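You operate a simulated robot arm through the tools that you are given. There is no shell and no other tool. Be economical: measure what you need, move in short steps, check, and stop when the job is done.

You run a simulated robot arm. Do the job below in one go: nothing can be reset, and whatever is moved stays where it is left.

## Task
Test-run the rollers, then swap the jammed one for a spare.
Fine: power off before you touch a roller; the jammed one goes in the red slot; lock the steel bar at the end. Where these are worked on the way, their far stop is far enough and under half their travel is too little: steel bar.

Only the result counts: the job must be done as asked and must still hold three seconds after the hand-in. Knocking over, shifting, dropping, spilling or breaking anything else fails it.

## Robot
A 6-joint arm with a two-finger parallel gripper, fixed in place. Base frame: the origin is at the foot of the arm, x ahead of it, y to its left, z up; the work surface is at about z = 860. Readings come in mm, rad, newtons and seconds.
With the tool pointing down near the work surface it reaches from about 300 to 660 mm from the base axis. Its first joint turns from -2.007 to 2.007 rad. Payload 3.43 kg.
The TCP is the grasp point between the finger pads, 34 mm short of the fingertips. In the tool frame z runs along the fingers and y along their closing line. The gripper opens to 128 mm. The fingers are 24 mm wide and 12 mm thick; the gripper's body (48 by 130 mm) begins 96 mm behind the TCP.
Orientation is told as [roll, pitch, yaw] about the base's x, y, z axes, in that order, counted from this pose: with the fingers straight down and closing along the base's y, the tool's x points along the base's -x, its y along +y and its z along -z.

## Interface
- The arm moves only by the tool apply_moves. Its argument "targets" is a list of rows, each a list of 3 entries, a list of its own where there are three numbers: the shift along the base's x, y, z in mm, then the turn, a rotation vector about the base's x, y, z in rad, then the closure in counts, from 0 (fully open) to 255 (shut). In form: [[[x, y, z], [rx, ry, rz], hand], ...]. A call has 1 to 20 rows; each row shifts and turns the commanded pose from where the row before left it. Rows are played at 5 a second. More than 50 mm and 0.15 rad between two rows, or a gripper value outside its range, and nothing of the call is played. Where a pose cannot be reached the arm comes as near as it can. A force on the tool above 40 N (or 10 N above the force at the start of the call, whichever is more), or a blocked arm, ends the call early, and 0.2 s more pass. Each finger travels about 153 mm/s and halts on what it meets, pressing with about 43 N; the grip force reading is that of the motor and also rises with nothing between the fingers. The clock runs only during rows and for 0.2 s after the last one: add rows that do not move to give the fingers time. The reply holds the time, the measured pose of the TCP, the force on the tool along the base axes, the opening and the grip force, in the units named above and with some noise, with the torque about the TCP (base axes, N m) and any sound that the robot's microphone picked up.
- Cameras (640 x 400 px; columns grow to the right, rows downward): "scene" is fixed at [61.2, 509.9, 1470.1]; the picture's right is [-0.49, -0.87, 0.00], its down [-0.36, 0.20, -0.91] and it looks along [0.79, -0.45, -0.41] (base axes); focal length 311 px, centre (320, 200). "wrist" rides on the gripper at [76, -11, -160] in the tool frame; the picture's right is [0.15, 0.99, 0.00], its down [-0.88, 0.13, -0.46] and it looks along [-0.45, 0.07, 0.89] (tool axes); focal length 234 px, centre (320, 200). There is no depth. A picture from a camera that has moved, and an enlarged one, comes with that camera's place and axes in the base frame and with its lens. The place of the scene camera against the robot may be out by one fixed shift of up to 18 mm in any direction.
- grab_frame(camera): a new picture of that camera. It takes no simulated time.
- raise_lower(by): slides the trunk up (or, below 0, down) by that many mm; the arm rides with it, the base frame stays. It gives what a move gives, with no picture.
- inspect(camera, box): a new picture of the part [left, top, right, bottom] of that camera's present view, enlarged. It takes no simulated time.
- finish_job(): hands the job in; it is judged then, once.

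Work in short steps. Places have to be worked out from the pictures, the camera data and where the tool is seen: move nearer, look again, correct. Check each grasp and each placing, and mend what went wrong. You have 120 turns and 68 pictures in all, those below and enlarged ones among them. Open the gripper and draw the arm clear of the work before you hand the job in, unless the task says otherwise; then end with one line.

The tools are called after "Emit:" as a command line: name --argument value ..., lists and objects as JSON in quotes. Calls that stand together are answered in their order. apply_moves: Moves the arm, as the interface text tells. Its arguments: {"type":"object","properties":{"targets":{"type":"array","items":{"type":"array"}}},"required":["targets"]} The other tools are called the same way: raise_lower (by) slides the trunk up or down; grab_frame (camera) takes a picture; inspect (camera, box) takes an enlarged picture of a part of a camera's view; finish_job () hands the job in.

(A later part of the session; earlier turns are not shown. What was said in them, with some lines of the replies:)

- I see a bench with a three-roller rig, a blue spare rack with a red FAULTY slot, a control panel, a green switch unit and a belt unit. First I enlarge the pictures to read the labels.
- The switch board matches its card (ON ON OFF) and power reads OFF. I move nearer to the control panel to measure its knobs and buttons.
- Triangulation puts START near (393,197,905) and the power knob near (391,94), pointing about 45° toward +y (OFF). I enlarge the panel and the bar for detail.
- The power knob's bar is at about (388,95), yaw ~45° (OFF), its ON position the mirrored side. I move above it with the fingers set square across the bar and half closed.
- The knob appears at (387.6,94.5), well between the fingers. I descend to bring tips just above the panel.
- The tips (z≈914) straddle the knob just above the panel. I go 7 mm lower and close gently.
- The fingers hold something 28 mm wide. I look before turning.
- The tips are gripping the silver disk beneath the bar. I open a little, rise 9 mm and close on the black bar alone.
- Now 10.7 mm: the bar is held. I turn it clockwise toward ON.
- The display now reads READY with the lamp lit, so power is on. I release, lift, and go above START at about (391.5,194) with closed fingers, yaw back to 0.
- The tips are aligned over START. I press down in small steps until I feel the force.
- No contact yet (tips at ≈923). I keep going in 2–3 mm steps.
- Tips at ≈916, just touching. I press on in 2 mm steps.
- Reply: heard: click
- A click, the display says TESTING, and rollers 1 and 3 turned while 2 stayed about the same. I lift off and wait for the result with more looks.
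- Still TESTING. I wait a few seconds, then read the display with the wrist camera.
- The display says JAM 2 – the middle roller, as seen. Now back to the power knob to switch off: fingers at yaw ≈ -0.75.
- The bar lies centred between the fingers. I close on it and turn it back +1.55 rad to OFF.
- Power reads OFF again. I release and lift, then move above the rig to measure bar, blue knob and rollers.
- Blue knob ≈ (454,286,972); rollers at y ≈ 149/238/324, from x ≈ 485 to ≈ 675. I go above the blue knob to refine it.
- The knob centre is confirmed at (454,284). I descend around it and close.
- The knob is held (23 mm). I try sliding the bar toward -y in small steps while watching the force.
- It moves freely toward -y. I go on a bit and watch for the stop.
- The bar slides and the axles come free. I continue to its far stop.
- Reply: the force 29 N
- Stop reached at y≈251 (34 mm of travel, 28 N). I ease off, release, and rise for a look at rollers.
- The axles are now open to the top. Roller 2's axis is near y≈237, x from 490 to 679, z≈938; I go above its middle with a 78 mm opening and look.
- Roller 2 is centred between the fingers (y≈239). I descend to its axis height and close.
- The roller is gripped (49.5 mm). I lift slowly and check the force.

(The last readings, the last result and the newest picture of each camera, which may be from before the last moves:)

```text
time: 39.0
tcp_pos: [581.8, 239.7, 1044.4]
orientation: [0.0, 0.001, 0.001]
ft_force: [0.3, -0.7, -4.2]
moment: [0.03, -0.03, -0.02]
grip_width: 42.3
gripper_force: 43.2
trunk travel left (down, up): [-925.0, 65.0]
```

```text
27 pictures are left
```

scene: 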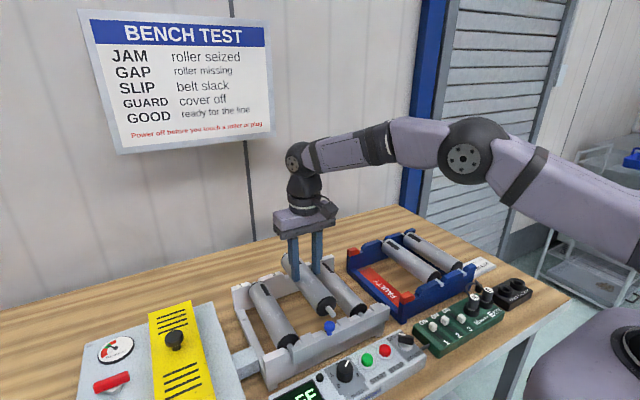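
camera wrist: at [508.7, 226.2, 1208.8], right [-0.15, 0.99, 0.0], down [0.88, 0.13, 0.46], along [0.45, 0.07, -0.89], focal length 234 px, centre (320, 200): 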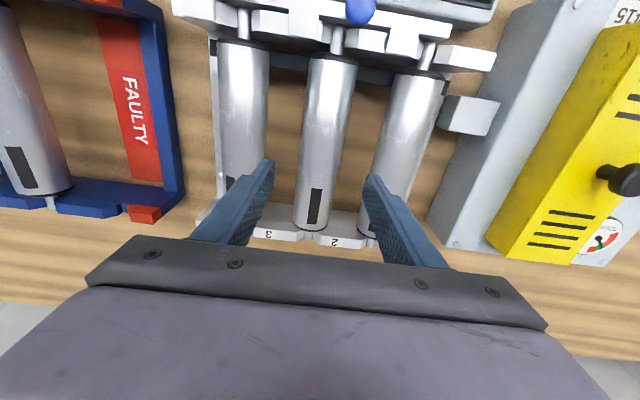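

The roller is up, but the width changed to 42 mm, so I check how it sits in the grip.

Emit:
inspect --camera "scene" --box '[255, 220, 375, 340]'

Emit:
inspect --camera "wrist" --box '[200, 0, 440, 250]'

```text
3.33 times, centred on (315, 280) of scene
camera zoom: at [61.2, 509.9, 1470.1], right [-0.49, -0.87, 0.0], down [-0.36, 0.2, -0.91], along [0.79, -0.45, -0.41], focal length 1036 px, centre (337, -67)
```

zoom: 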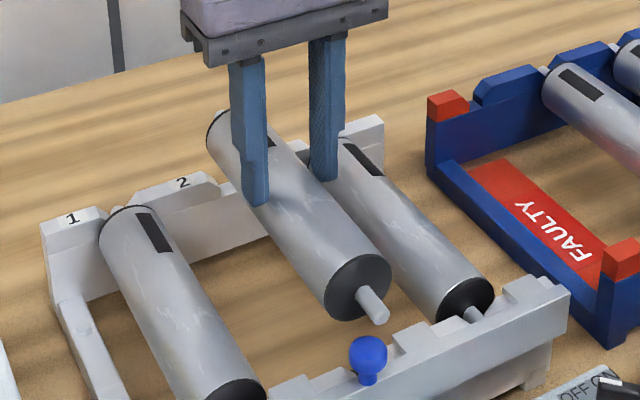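

```text
1.60 times, centred on (320, 125) of wrist
camera zoom: at [506.8, 226.4, 1203.6], right [-0.15, 0.99, 0.0], down [0.88, 0.13, 0.45], along [0.45, 0.07, -0.89], focal length 375 px, centre (320, 320)
```

zoom: 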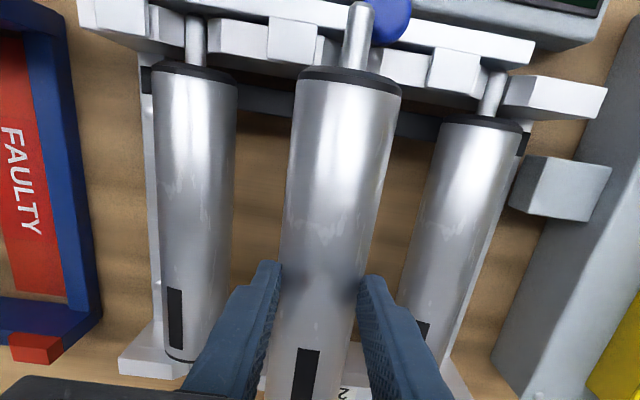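

The roller is held level, both stubs clear. I raise a bit and carry it over to the red slot (y≈-12).

Emit:
apply_moves --targets '[[[0, 0, 25], [0, 0, 0], 240], [[0, -30, 10], [0, 0, 0], 240], [[0, -37, 0], [0, 0, 0], 240], [[0, -37, 0], [0, 0, 0], 240], [[0, -37, 0], [0, 0, 0], 240], [[0, -37, 0], [0, 0, 0], 240], [[0, -37, 0], [0, 0, 0], 240], [[0, -37, 0], [0, 0, 0], 240], [[0, 0, 0], [0, 0, 0], 240]]'

Emit:
grab_frame --camera "wrist"

Emit:
inspect --camera "scene" --box '[330, 200, 510, 350]'

```text
time: 41.0
tcp_pos: [583.3, -13.6, 1077.2]
orientation: [0.001, -0.001, 0.001]
ft_force: [0.2, -0.7, -4.1]
moment: [0.03, 0.01, -0.01]
grip_width: 42.0
gripper_force: 43.5
trunk travel left (down, up): [-925.0, 65.0]
```

```text
24 pictures are left
camera wrist: at [509.1, -26.4, 1236.8], right [-0.15, 0.99, 0.0], down [0.88, 0.13, 0.46], along [0.45, 0.07, -0.89], focal length 234 px, centre (320, 200)
```

wrist: 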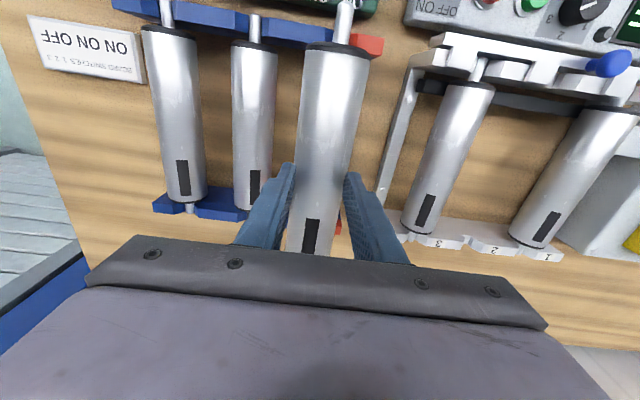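

```text
2.67 times, centred on (420, 275) of scene
camera zoom: at [61.2, 509.9, 1470.1], right [-0.49, -0.87, 0.0], down [-0.36, 0.2, -0.91], along [0.79, -0.45, -0.41], focal length 828 px, centre (53, 0)
```

zoom: 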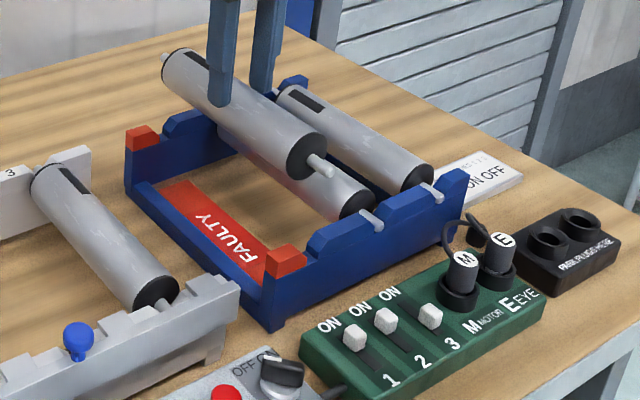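

The slot should be at y≈-11 (extrapolated from the spares at -99 and -187), and x agrees with the rig. I lower partway and check the stub against the notch.

Emit:
apply_moves --targets '[[[0, 2.5, -20], [0, 0, 0], 240], [[0, 0, -25], [0, 0, 0], 240], [[0, 0, -25], [0, 0, 0], 240], [[0, 0, -20], [0, 0, 0], 240], [[0, 0, 0], [0, 0, 0], 240]]'

Emit:
inspect --camera "scene" --box '[350, 220, 480, 330]'

Emit:
inspect --camera "wrist" --box '[180, 0, 430, 160]'

```text
time: 42.2
tcp_pos: [582.4, -8.9, 988.1]
orientation: [-0.001, 0.002, 0.0]
ft_force: [0.0, 0.0, -3.5]
moment: [0.01, 0.0, 0.05]
grip_width: 42.2
gripper_force: 43.0
trunk travel left (down, up): [-925.0, 65.0]
```

```text
3.64 times, centred on (415, 275) of scene
camera zoom: at [61.2, 509.9, 1470.1], right [-0.49, -0.87, 0.0], down [-0.36, 0.2, -0.91], along [0.79, -0.45, -0.41], focal length 1130 px, centre (-26, -73)
```

zoom: 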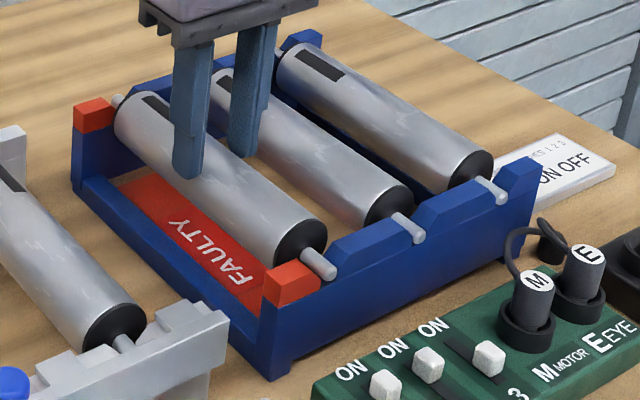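

```text
2.50 times, centred on (305, 80) of wrist
camera zoom: at [507.8, -21.8, 1147.2], right [-0.15, 0.99, 0.0], down [0.88, 0.13, 0.46], along [0.45, 0.07, -0.89], focal length 585 px, centre (358, 500)
```

zoom: 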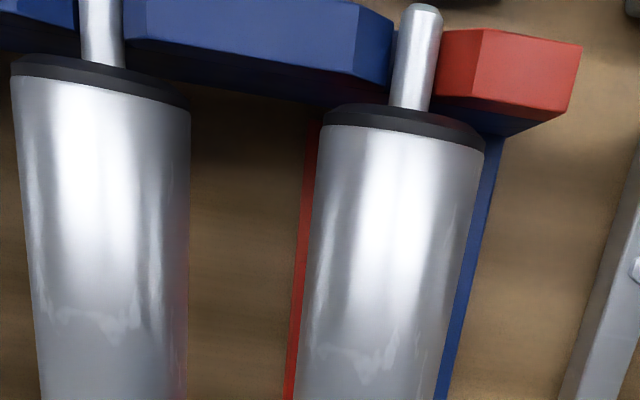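

By comparison with the spares the held roller is nearly at seat height already (it slid low in the grip), and its stub lies centred between blue and red edges. I lower in 2 mm steps watching the force.

Emit:
apply_moves --targets '[[[0, 0, -2], [0, 0, 0], 240], [[0, 0, -2], [0, 0, 0], 240], [[0, 0, -2], [0, 0, 0], 240]]'

Emit:
inspect --camera "scene" --box '[350, 220, 480, 330]'

```text
time: 43.0
tcp_pos: [583.6, -10.5, 981.5]
orientation: [0.0, 0.0, -0.002]
ft_force: [0.3, 0.2, -3.5]
moment: [-0.01, 0.0, 0.0]
grip_width: 41.9
gripper_force: 43.3
trunk travel left (down, up): [-925.0, 65.0]
```

```text
3.64 times, centred on (415, 275) of scene
camera zoom: at [61.2, 509.9, 1470.1], right [-0.49, -0.87, 0.0], down [-0.36, 0.2, -0.91], along [0.79, -0.45, -0.41], focal length 1130 px, centre (-26, -73)
```

zoom: 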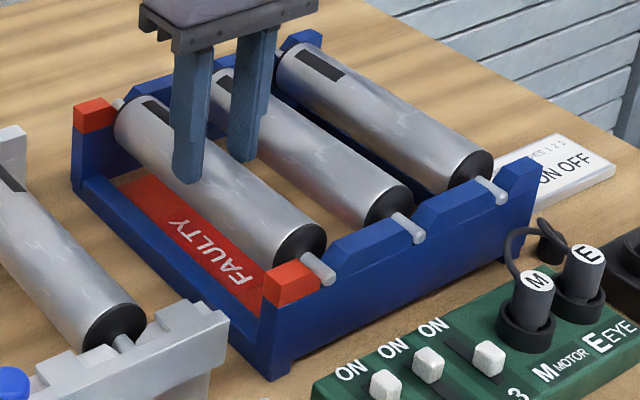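

Nearly there, no contact yet. I continue in small steps.

Emit:
apply_moves --targets '[[[0, 0, -2], [0, 0, 0], 240], [[0, 0, -2], [0, 0, 0], 240], [[0, 0, -2], [0, 0, 0], 240]]'

```text
time: 43.8
tcp_pos: [583.6, -9.2, 981.3]
orientation: [0.0, -0.012, -0.002]
ft_force: [0.7, -0.8, 27.8]
moment: [-0.04, 0.83, 0.03]
grip_width: 42.7
gripper_force: 43.1
trunk travel left (down, up): [-925.0, 65.0]
```

Contact at TCP z≈981. I ease the press by 4 mm and check whether both stubs sit in the notches.

Emit:
apply_moves --targets '[[[0, 0, 4], [0, 0, 0], 240], [[0, 0, 0], [0, 0, 0], 240]]'

Emit:
inspect --camera "scene" --box '[350, 220, 470, 320]'

Emit:
inspect --camera "wrist" --box '[160, 0, 430, 240]'

```text
time: 44.4
tcp_pos: [583.5, -10.7, 981.0]
orientation: [-0.001, -0.005, 0.0]
ft_force: [4.7, -0.1, 12.1]
moment: [-0.03, -1.39, 0.0]
grip_width: 42.6
gripper_force: 43.5
trunk travel left (down, up): [-925.0, 65.0]
```

```text
4.00 times, centred on (410, 270) of scene
camera zoom: at [61.2, 509.9, 1470.1], right [-0.49, -0.87, 0.0], down [-0.36, 0.2, -0.91], along [0.79, -0.45, -0.41], focal length 1243 px, centre (-40, -80)
```

zoom: 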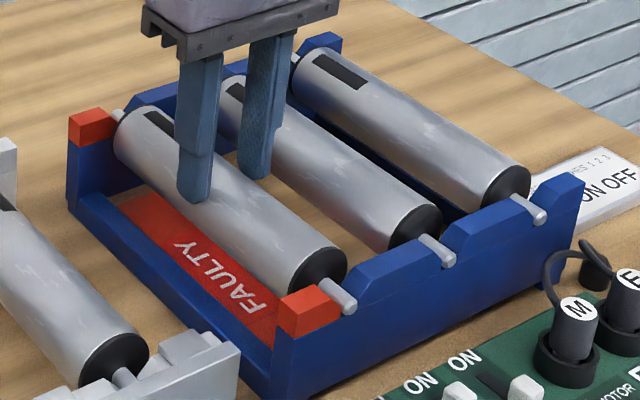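

```text
1.67 times, centred on (295, 120) of wrist
camera zoom: at [507.7, -22.8, 1140.5], right [-0.15, 0.99, 0.0], down [0.88, 0.13, 0.46], along [0.46, 0.07, -0.89], focal length 390 px, centre (362, 333)
```

zoom: 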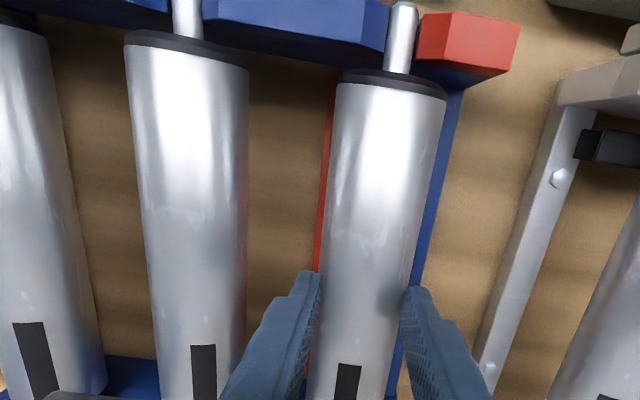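

Both stubs are at the notches with the same height as the spares. I release slowly, rise straight up, and check.

Emit:
apply_moves --targets '[[[0, 0, 0], [0, 0, 0], 160], [[0, 0, 0], [0, 0, 0], 120], [[0, 0, 0], [0, 0, 0], 100], [[0, 0, 15], [0, 0, 0], 100], [[0, 0, 30], [0, 0, 0], 100], [[0, 0, 35], [0, 0, 0], 100]]'

Emit:
inspect --camera "scene" --box '[350, 220, 480, 330]'

```text
time: 45.8
tcp_pos: [581.4, -11.0, 1060.5]
orientation: [0.0, 0.0, -0.001]
ft_force: [-0.3, 0.5, 0.0]
moment: [0.04, -0.01, -0.01]
grip_width: 77.6
gripper_force: 0.1
trunk travel left (down, up): [-925.0, 65.0]
```

```text
3.64 times, centred on (415, 275) of scene
camera zoom: at [61.2, 509.9, 1470.1], right [-0.49, -0.87, 0.0], down [-0.36, 0.2, -0.91], along [0.79, -0.45, -0.41], focal length 1130 px, centre (-26, -73)
```

zoom: 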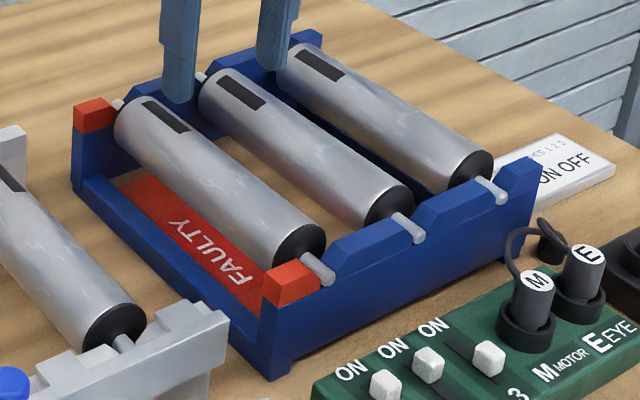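

The jammed roller sits in the red slot. I move to the nearer spare (y≈-99), descending so the axis is at TCP height, and close.

Emit:
apply_moves --targets '[[[1, -44, 0], [0, 0, 0], 100], [[0, -44, 0], [0, 0, 0], 100], [[0, 0, -30], [0, 0, 0], 100], [[0, 0, -30], [0, 0, 0], 100], [[0, 0, -30], [0, 0, 0], 100], [[0, 0, -20], [0, 0, 0], 100], [[0, 0, -10], [0, 0, 0], 100], [[0, 0, 0], [0, 0, 0], 100]]'

Emit:
inspect --camera "wrist" --box '[180, 20, 460, 250]'

```text
time: 47.6
tcp_pos: [584.5, -98.8, 939.6]
orientation: [0.0, 0.0, 0.0]
ft_force: [0.5, 0.1, 0.6]
moment: [-0.01, 0.01, 0.06]
grip_width: 77.7
gripper_force: 0.1
trunk travel left (down, up): [-925.0, 65.0]
```

```text
1.74 times, centred on (320, 135) of wrist
camera zoom: at [508.9, -111.5, 1099.4], right [-0.15, 0.99, 0.0], down [0.88, 0.13, 0.46], along [0.45, 0.07, -0.89], focal length 407 px, centre (320, 313)
```

zoom: 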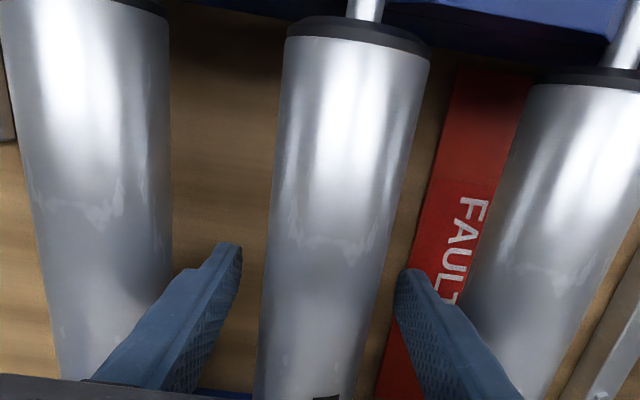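

The spare is between the fingers. I shift 1.5 mm to +y, close, and let it settle.

Emit:
apply_moves --targets '[[[0, 1.5, 0], [0, 0, 0], 130], [[0, 0, 0], [0, 0, 0], 160], [[0, 0, 0], [0, 0, 0], 200], [[0, 0, 0], [0, 0, 0], 255], [[0, 0, 0], [0, 0, 0], 255], [[0, 0, 0], [0, 0, 0], 255]]'

```text
time: 49.0
tcp_pos: [584.0, -99.8, 939.9]
orientation: [0.001, 0.0, -0.001]
ft_force: [-0.1, -8.9, 0.9]
moment: [-0.06, -0.12, -0.07]
grip_width: 49.4
gripper_force: 43.0
trunk travel left (down, up): [-925.0, 65.0]
```

Width 49.4, side force -9 N: I relieve it by 1.5 mm to -y and lift slowly.

Emit:
apply_moves --targets '[[[0, -1.5, 0], [0, 0, 0], 255], [[0, 0, 2], [0, 0, 0], 255], [[0, 0, 3], [0, 0, 0], 255], [[0, 0, 4], [0, 0, 0], 255], [[0, 0, 4], [0, 0, 0], 255]]'

```text
time: 50.2
tcp_pos: [584.8, -97.5, 952.9]
orientation: [0.0, 0.004, 0.0]
ft_force: [0.5, 0.2, -4.2]
moment: [0.03, 0.02, 0.03]
grip_width: 49.4
gripper_force: 43.1
trunk travel left (down, up): [-925.0, 65.0]
```

No slip (49.4 mm, weight 4 N). I lift on and carry it over rig slot 2.

Emit:
apply_moves --targets '[[[0, 0, 12], [0, 0, 0], 255], [[0, 0, 18], [0, 0, 0], 255], [[0, 0, 22], [0, 0, 0], 255], [[0, 0, 22], [0, 0, 0], 255], [[0, 15, 22], [0, 0, 0], 255], [[0, 32, 16], [0, 0, 0], 255], [[0, 36, 0], [0, 0, 0], 255], [[0, 36, 0], [0, 0, 0], 255], [[0, 36, 0], [0, 0, 0], 255], [[0, 36, 0], [0, 0, 0], 255], [[0, 36, 0], [0, 0, 0], 255], [[0, 36, 0], [0, 0, 0], 255], [[0, 36, 0], [0, 0, 0], 255], [[0, 30, 0], [0, 0, 0], 255], [[0, 10, 0], [0, 0, 0], 255], [[0, 0, 0], [0, 0, 0], 255]]'

Emit:
inspect --camera "scene" --box '[225, 200, 415, 360]'

```text
time: 53.6
tcp_pos: [583.8, 241.1, 1065.6]
orientation: [0.0, 0.0, 0.002]
ft_force: [-0.8, 0.5, -5.3]
moment: [-0.01, 0.04, 0.01]
grip_width: 49.4
gripper_force: 42.9
trunk travel left (down, up): [-925.0, 65.0]
```

```text
2.50 times, centred on (320, 280) of scene
camera zoom: at [61.2, 509.9, 1470.1], right [-0.49, -0.87, 0.0], down [-0.36, 0.2, -0.91], along [0.79, -0.45, -0.41], focal length 777 px, centre (320, 0)
```

zoom: 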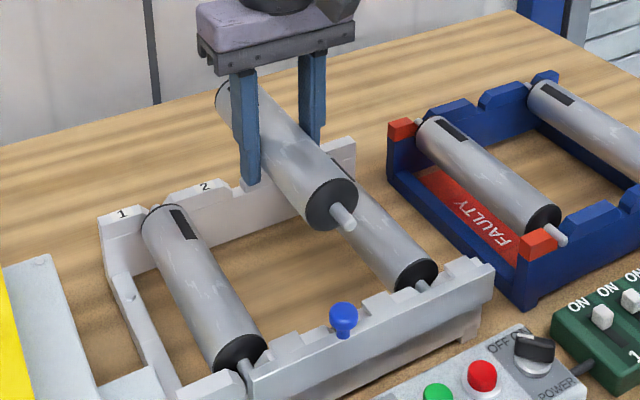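

The spare hangs level above slot 2. I lower to about 25 mm above the seat and check the alignment of stub and notch.

Emit:
apply_moves --targets '[[[0, -1, -25], [0, 0, 0], 255], [[0, 0, -25], [0, 0, 0], 255], [[0, 0, -25], [0, 0, 0], 255], [[0, 0, -20], [0, 0, 0], 255], [[0, 0, 0], [0, 0, 0], 255]]'

Emit:
inspect --camera "wrist" --box '[180, 0, 480, 240]'

Emit:
inspect --camera "scene" --box '[225, 240, 395, 380]'

```text
time: 54.8
tcp_pos: [585.6, 238.5, 970.4]
orientation: [0.001, 0.0, 0.0]
ft_force: [0.4, 0.3, -4.2]
moment: [-0.02, 0.01, -0.01]
grip_width: 49.4
gripper_force: 42.9
trunk travel left (down, up): [-925.0, 65.0]
```

```text
1.67 times, centred on (330, 120) of wrist
camera zoom: at [509.3, 226.3, 1129.6], right [-0.15, 0.99, 0.0], down [0.88, 0.13, 0.46], along [0.45, 0.07, -0.89], focal length 390 px, centre (303, 333)
```

zoom: 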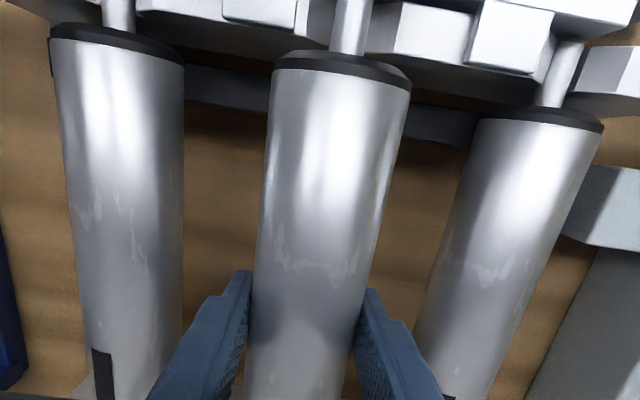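

```text
2.86 times, centred on (310, 310) of scene
camera zoom: at [61.2, 509.9, 1470.1], right [-0.49, -0.87, 0.0], down [-0.36, 0.2, -0.91], along [0.79, -0.45, -0.41], focal length 888 px, centre (349, -114)
```

zoom: 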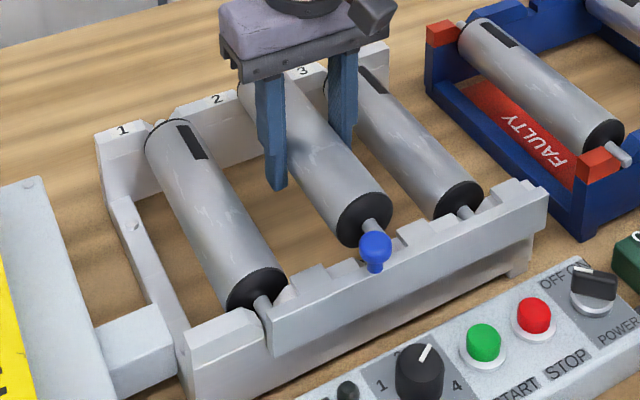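

The stub lies over its notch. I lower further, then in small steps until it seats.

Emit:
apply_moves --targets '[[[0, 0.5, -8], [0, 0, 0], 255], [[0, 0, -5], [0, 0, 0], 255], [[0, 0, -3], [0, 0, 0], 255], [[0, 0, -3], [0, 0, 0], 255], [[0, 0, -3], [0, 0, 0], 255], [[0, 0, -3], [0, 0, 0], 255], [[0, 0, -2], [0, 0, 0], 255], [[0, 0, -2], [0, 0, 0], 255], [[0, 0, -2], [0, 0, 0], 255], [[0, 0, -2], [0, 0, 0], 255]]'

Emit:
inspect --camera "scene" --box '[225, 240, 395, 380]'

```text
time: 57.0
tcp_pos: [584.8, 239.7, 940.5]
orientation: [0.002, -0.004, -0.001]
ft_force: [1.5, -0.6, 11.5]
moment: [-0.02, 1.25, -0.01]
grip_width: 49.1
gripper_force: 42.5
trunk travel left (down, up): [-925.0, 65.0]
```

```text
2.86 times, centred on (310, 310) of scene
camera zoom: at [61.2, 509.9, 1470.1], right [-0.49, -0.87, 0.0], down [-0.36, 0.2, -0.91], along [0.79, -0.45, -0.41], focal length 888 px, centre (349, -114)
```

zoom: 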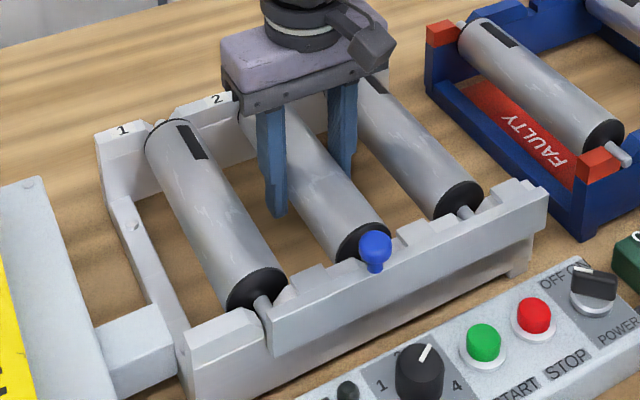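

It seated at TCP z≈940, the expected height. I release, rise and back to a view of the rig.

Emit:
apply_moves --targets '[[[0, 0, 1], [0, 0, 0], 200], [[0, 0, 0], [0, 0, 0], 140], [[0, 0, 0], [0, 0, 0], 100], [[0, 0, 0], [0, 0, 0], 100], [[0, 0, 20], [0, 0, 0], 100], [[0, 0, 35], [0, 0, 0], 100], [[0, 0, 40], [0, 0, 0], 100], [[-25, 0, 35], [0, 0, 0], 100], [[-40, 0, 25], [0, 0, 0], 100], [[-35, 0, 20], [0, 0, 0], 100]]'

Emit:
inspect --camera "wrist" --box '[200, 50, 450, 250]'

Emit:
inspect --camera "scene" --box '[225, 240, 395, 380]'

```text
time: 59.2
tcp_pos: [484.2, 241.2, 1114.2]
orientation: [-0.001, 0.0, 0.0]
ft_force: [0.3, 0.6, 0.4]
moment: [0.0, -0.04, -0.03]
grip_width: 77.8
gripper_force: 0.0
trunk travel left (down, up): [-925.0, 65.0]
```

```text
2.00 times, centred on (325, 150) of wrist
camera zoom: at [408.2, 227.6, 1273.3], right [-0.15, 0.99, 0.0], down [0.88, 0.13, 0.46], along [0.45, 0.07, -0.89], focal length 468 px, centre (310, 300)
```

zoom: 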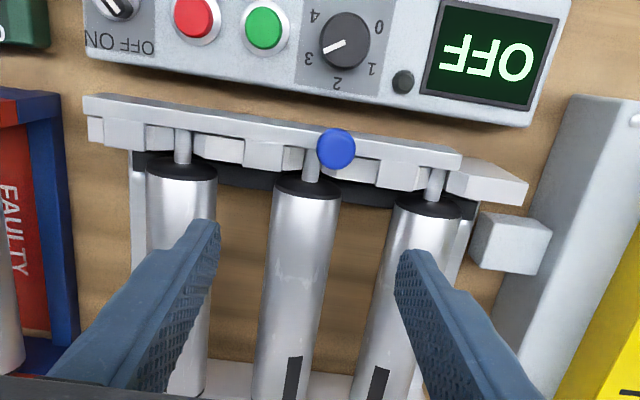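

```text
2.86 times, centred on (310, 310) of scene
camera zoom: at [61.2, 509.9, 1470.1], right [-0.49, -0.87, 0.0], down [-0.36, 0.2, -0.91], along [0.79, -0.45, -0.41], focal length 888 px, centre (349, -114)
```

zoom: 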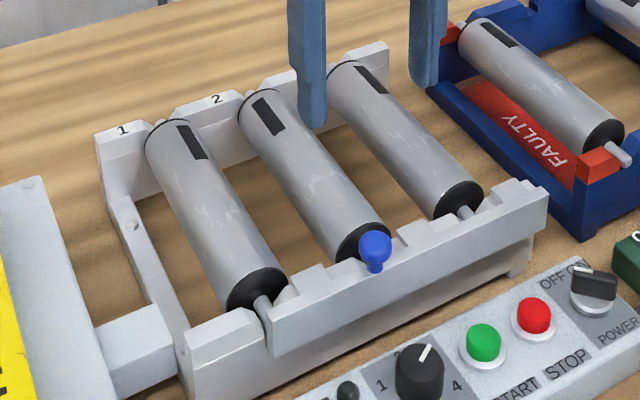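

The spare is in slot 2 just like the others. Now back to the blue knob at (454,251) to slide the bar home.

Emit:
apply_moves --targets '[[[-15, 5, -32], [0, 0, 0], 150], [[-15, 5, -32], [0, 0, 0], 150], [[0, 0, -22], [0, 0, 0], 150], [[0, 0, -20], [0, 0, 0], 150], [[0, 0, -12], [0, 0, 0], 150], [[0, 0, 0], [0, 0, 0], 210], [[0, 0, 0], [0, 0, 0], 230], [[0, 0, 0], [0, 0, 0], 230]]'

Emit:
inspect --camera "scene" --box '[225, 240, 395, 380]'

```text
time: 61.0
tcp_pos: [453.9, 251.3, 995.1]
orientation: [-0.002, 0.0, 0.001]
ft_force: [-0.3, 1.6, -4.3]
moment: [0.09, -0.47, 0.0]
grip_width: 22.9
gripper_force: 45.4
trunk travel left (down, up): [-925.0, 65.0]
```

```text
2.86 times, centred on (310, 310) of scene
camera zoom: at [61.2, 509.9, 1470.1], right [-0.49, -0.87, 0.0], down [-0.36, 0.2, -0.91], along [0.79, -0.45, -0.41], focal length 888 px, centre (349, -114)
```

zoom: 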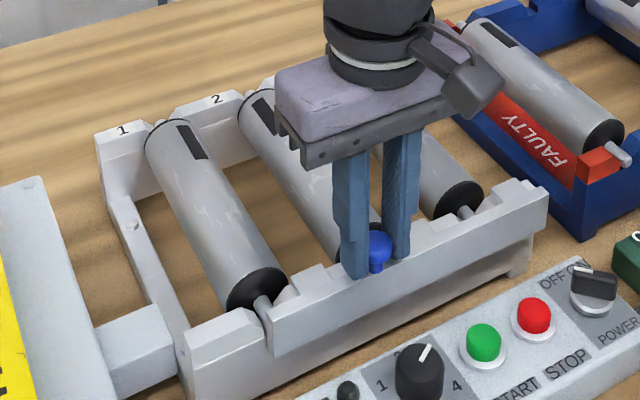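

The knob is held (22.9 mm). I slide it back toward +y to its stop, about 34 mm.

Emit:
apply_moves --targets '[[[0, 4, 0], [0, 0, 0], 230], [[0, 5, 0], [0, 0, 0], 230], [[0, 5, 0], [0, 0, 0], 230], [[0, 5, 0], [0, 0, 0], 230], [[0, 5, 0], [0, 0, 0], 230], [[0, 4, 0], [0, 0, 0], 230], [[0, 3, 0], [0, 0, 0], 230], [[0, 3, 0], [0, 0, 0], 230], [[0, 3, 0], [0, 0, 0], 230], [[0, 2, 0], [0, 0, 0], 230]]'

```text
time: 63.2
tcp_pos: [452.9, 284.7, 993.3]
orientation: [-0.002, 0.0, 0.001]
ft_force: [-3.6, -13.7, -7.0]
moment: [-0.36, -0.63, -0.03]
grip_width: 23.0
gripper_force: 44.7
trunk travel left (down, up): [-925.0, 65.0]
```

Back at y≈284.7, its starting place, with force building. I press 3 mm more to be sure it's on the stop, ease off, release and rise.

Emit:
apply_moves --targets '[[[0, 2, 0], [0, 0, 0], 230], [[0, 1, 0], [0, 0, 0], 230]]'

Emit:
apply_moves --targets '[[[0, -7, 0], [0, 0, 0], 230], [[0, 0, 0], [0, 0, 0], 190], [[0, 0, 0], [0, 0, 0], 170], [[0, 0, 0], [0, 0, 0], 160], [[0, 0, 20], [0, 0, 0], 160], [[0, 0, 40], [0, 0, 0], 160], [[0, -10, 45], [0, 0, 0], 100], [[-10, -20, 40], [0, 0, 0], 50], [[-20, -20, 35], [0, 0, 0], 0], [[0, -30, 30], [0, 0, 0], 0]]'

Emit:
inspect --camera "scene" --box '[225, 240, 395, 380]'

Emit:
grab_frame --camera "wrist"

```text
time: 63.8
tcp_pos: [454.1, 284.8, 994.2]
orientation: [-0.005, 0.003, 0.002]
ft_force: [2.0, -29.8, -7.5]
moment: [-0.55, -0.24, -0.15]
grip_width: 22.7
gripper_force: 45.2
trunk travel left (down, up): [-925.0, 65.0]
```

```text
time: 66.0
tcp_pos: [423.7, 204.4, 1206.0]
orientation: [0.0, 0.0, -0.002]
ft_force: [0.2, -0.8, -0.4]
moment: [0.03, -0.04, 0.01]
grip_width: 128.1
gripper_force: 0.0
trunk travel left (down, up): [-925.0, 65.0]
```

```text
2.86 times, centred on (310, 310) of scene
camera zoom: at [61.2, 509.9, 1470.1], right [-0.49, -0.87, 0.0], down [-0.36, 0.2, -0.91], along [0.79, -0.45, -0.41], focal length 888 px, centre (349, -114)
```

zoom: 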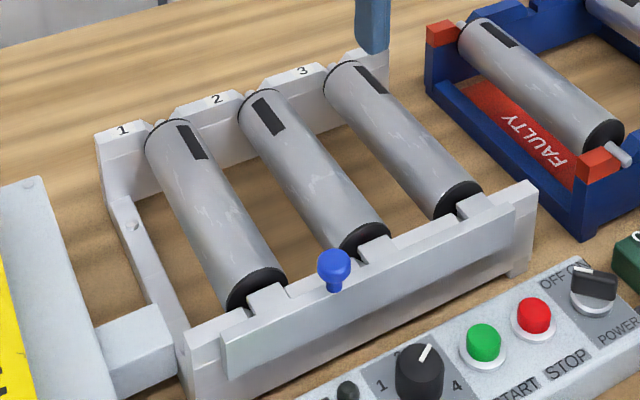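

```text
7 pictures are left
camera wrist: at [348.9, 191.8, 1365.9], right [-0.15, 0.99, 0.0], down [0.88, 0.13, 0.46], along [0.45, 0.07, -0.89], focal length 234 px, centre (320, 200)
```

wrist: 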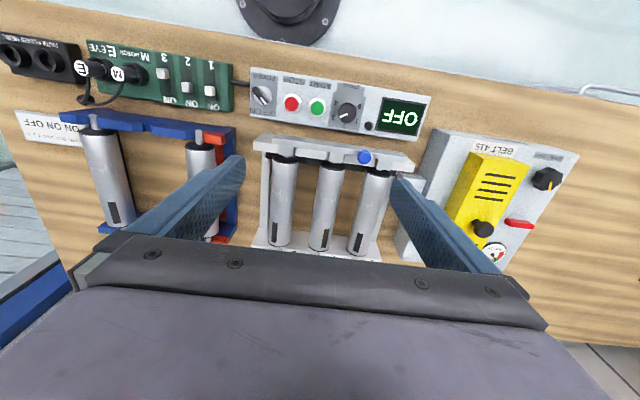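

The bar is locked over all three axles, the jammed roller is in the red slot, the power is off, and the arm is clear and open. I hand in.

Emit:
finish_job

```text
The job is handed in.
```

The test run showed JAM 2, so I switched the power off, moved the jammed middle roller to the red slot, put a spare in its place, and slid the steel bar back to its locked stop. I did not run the test again after the swap.
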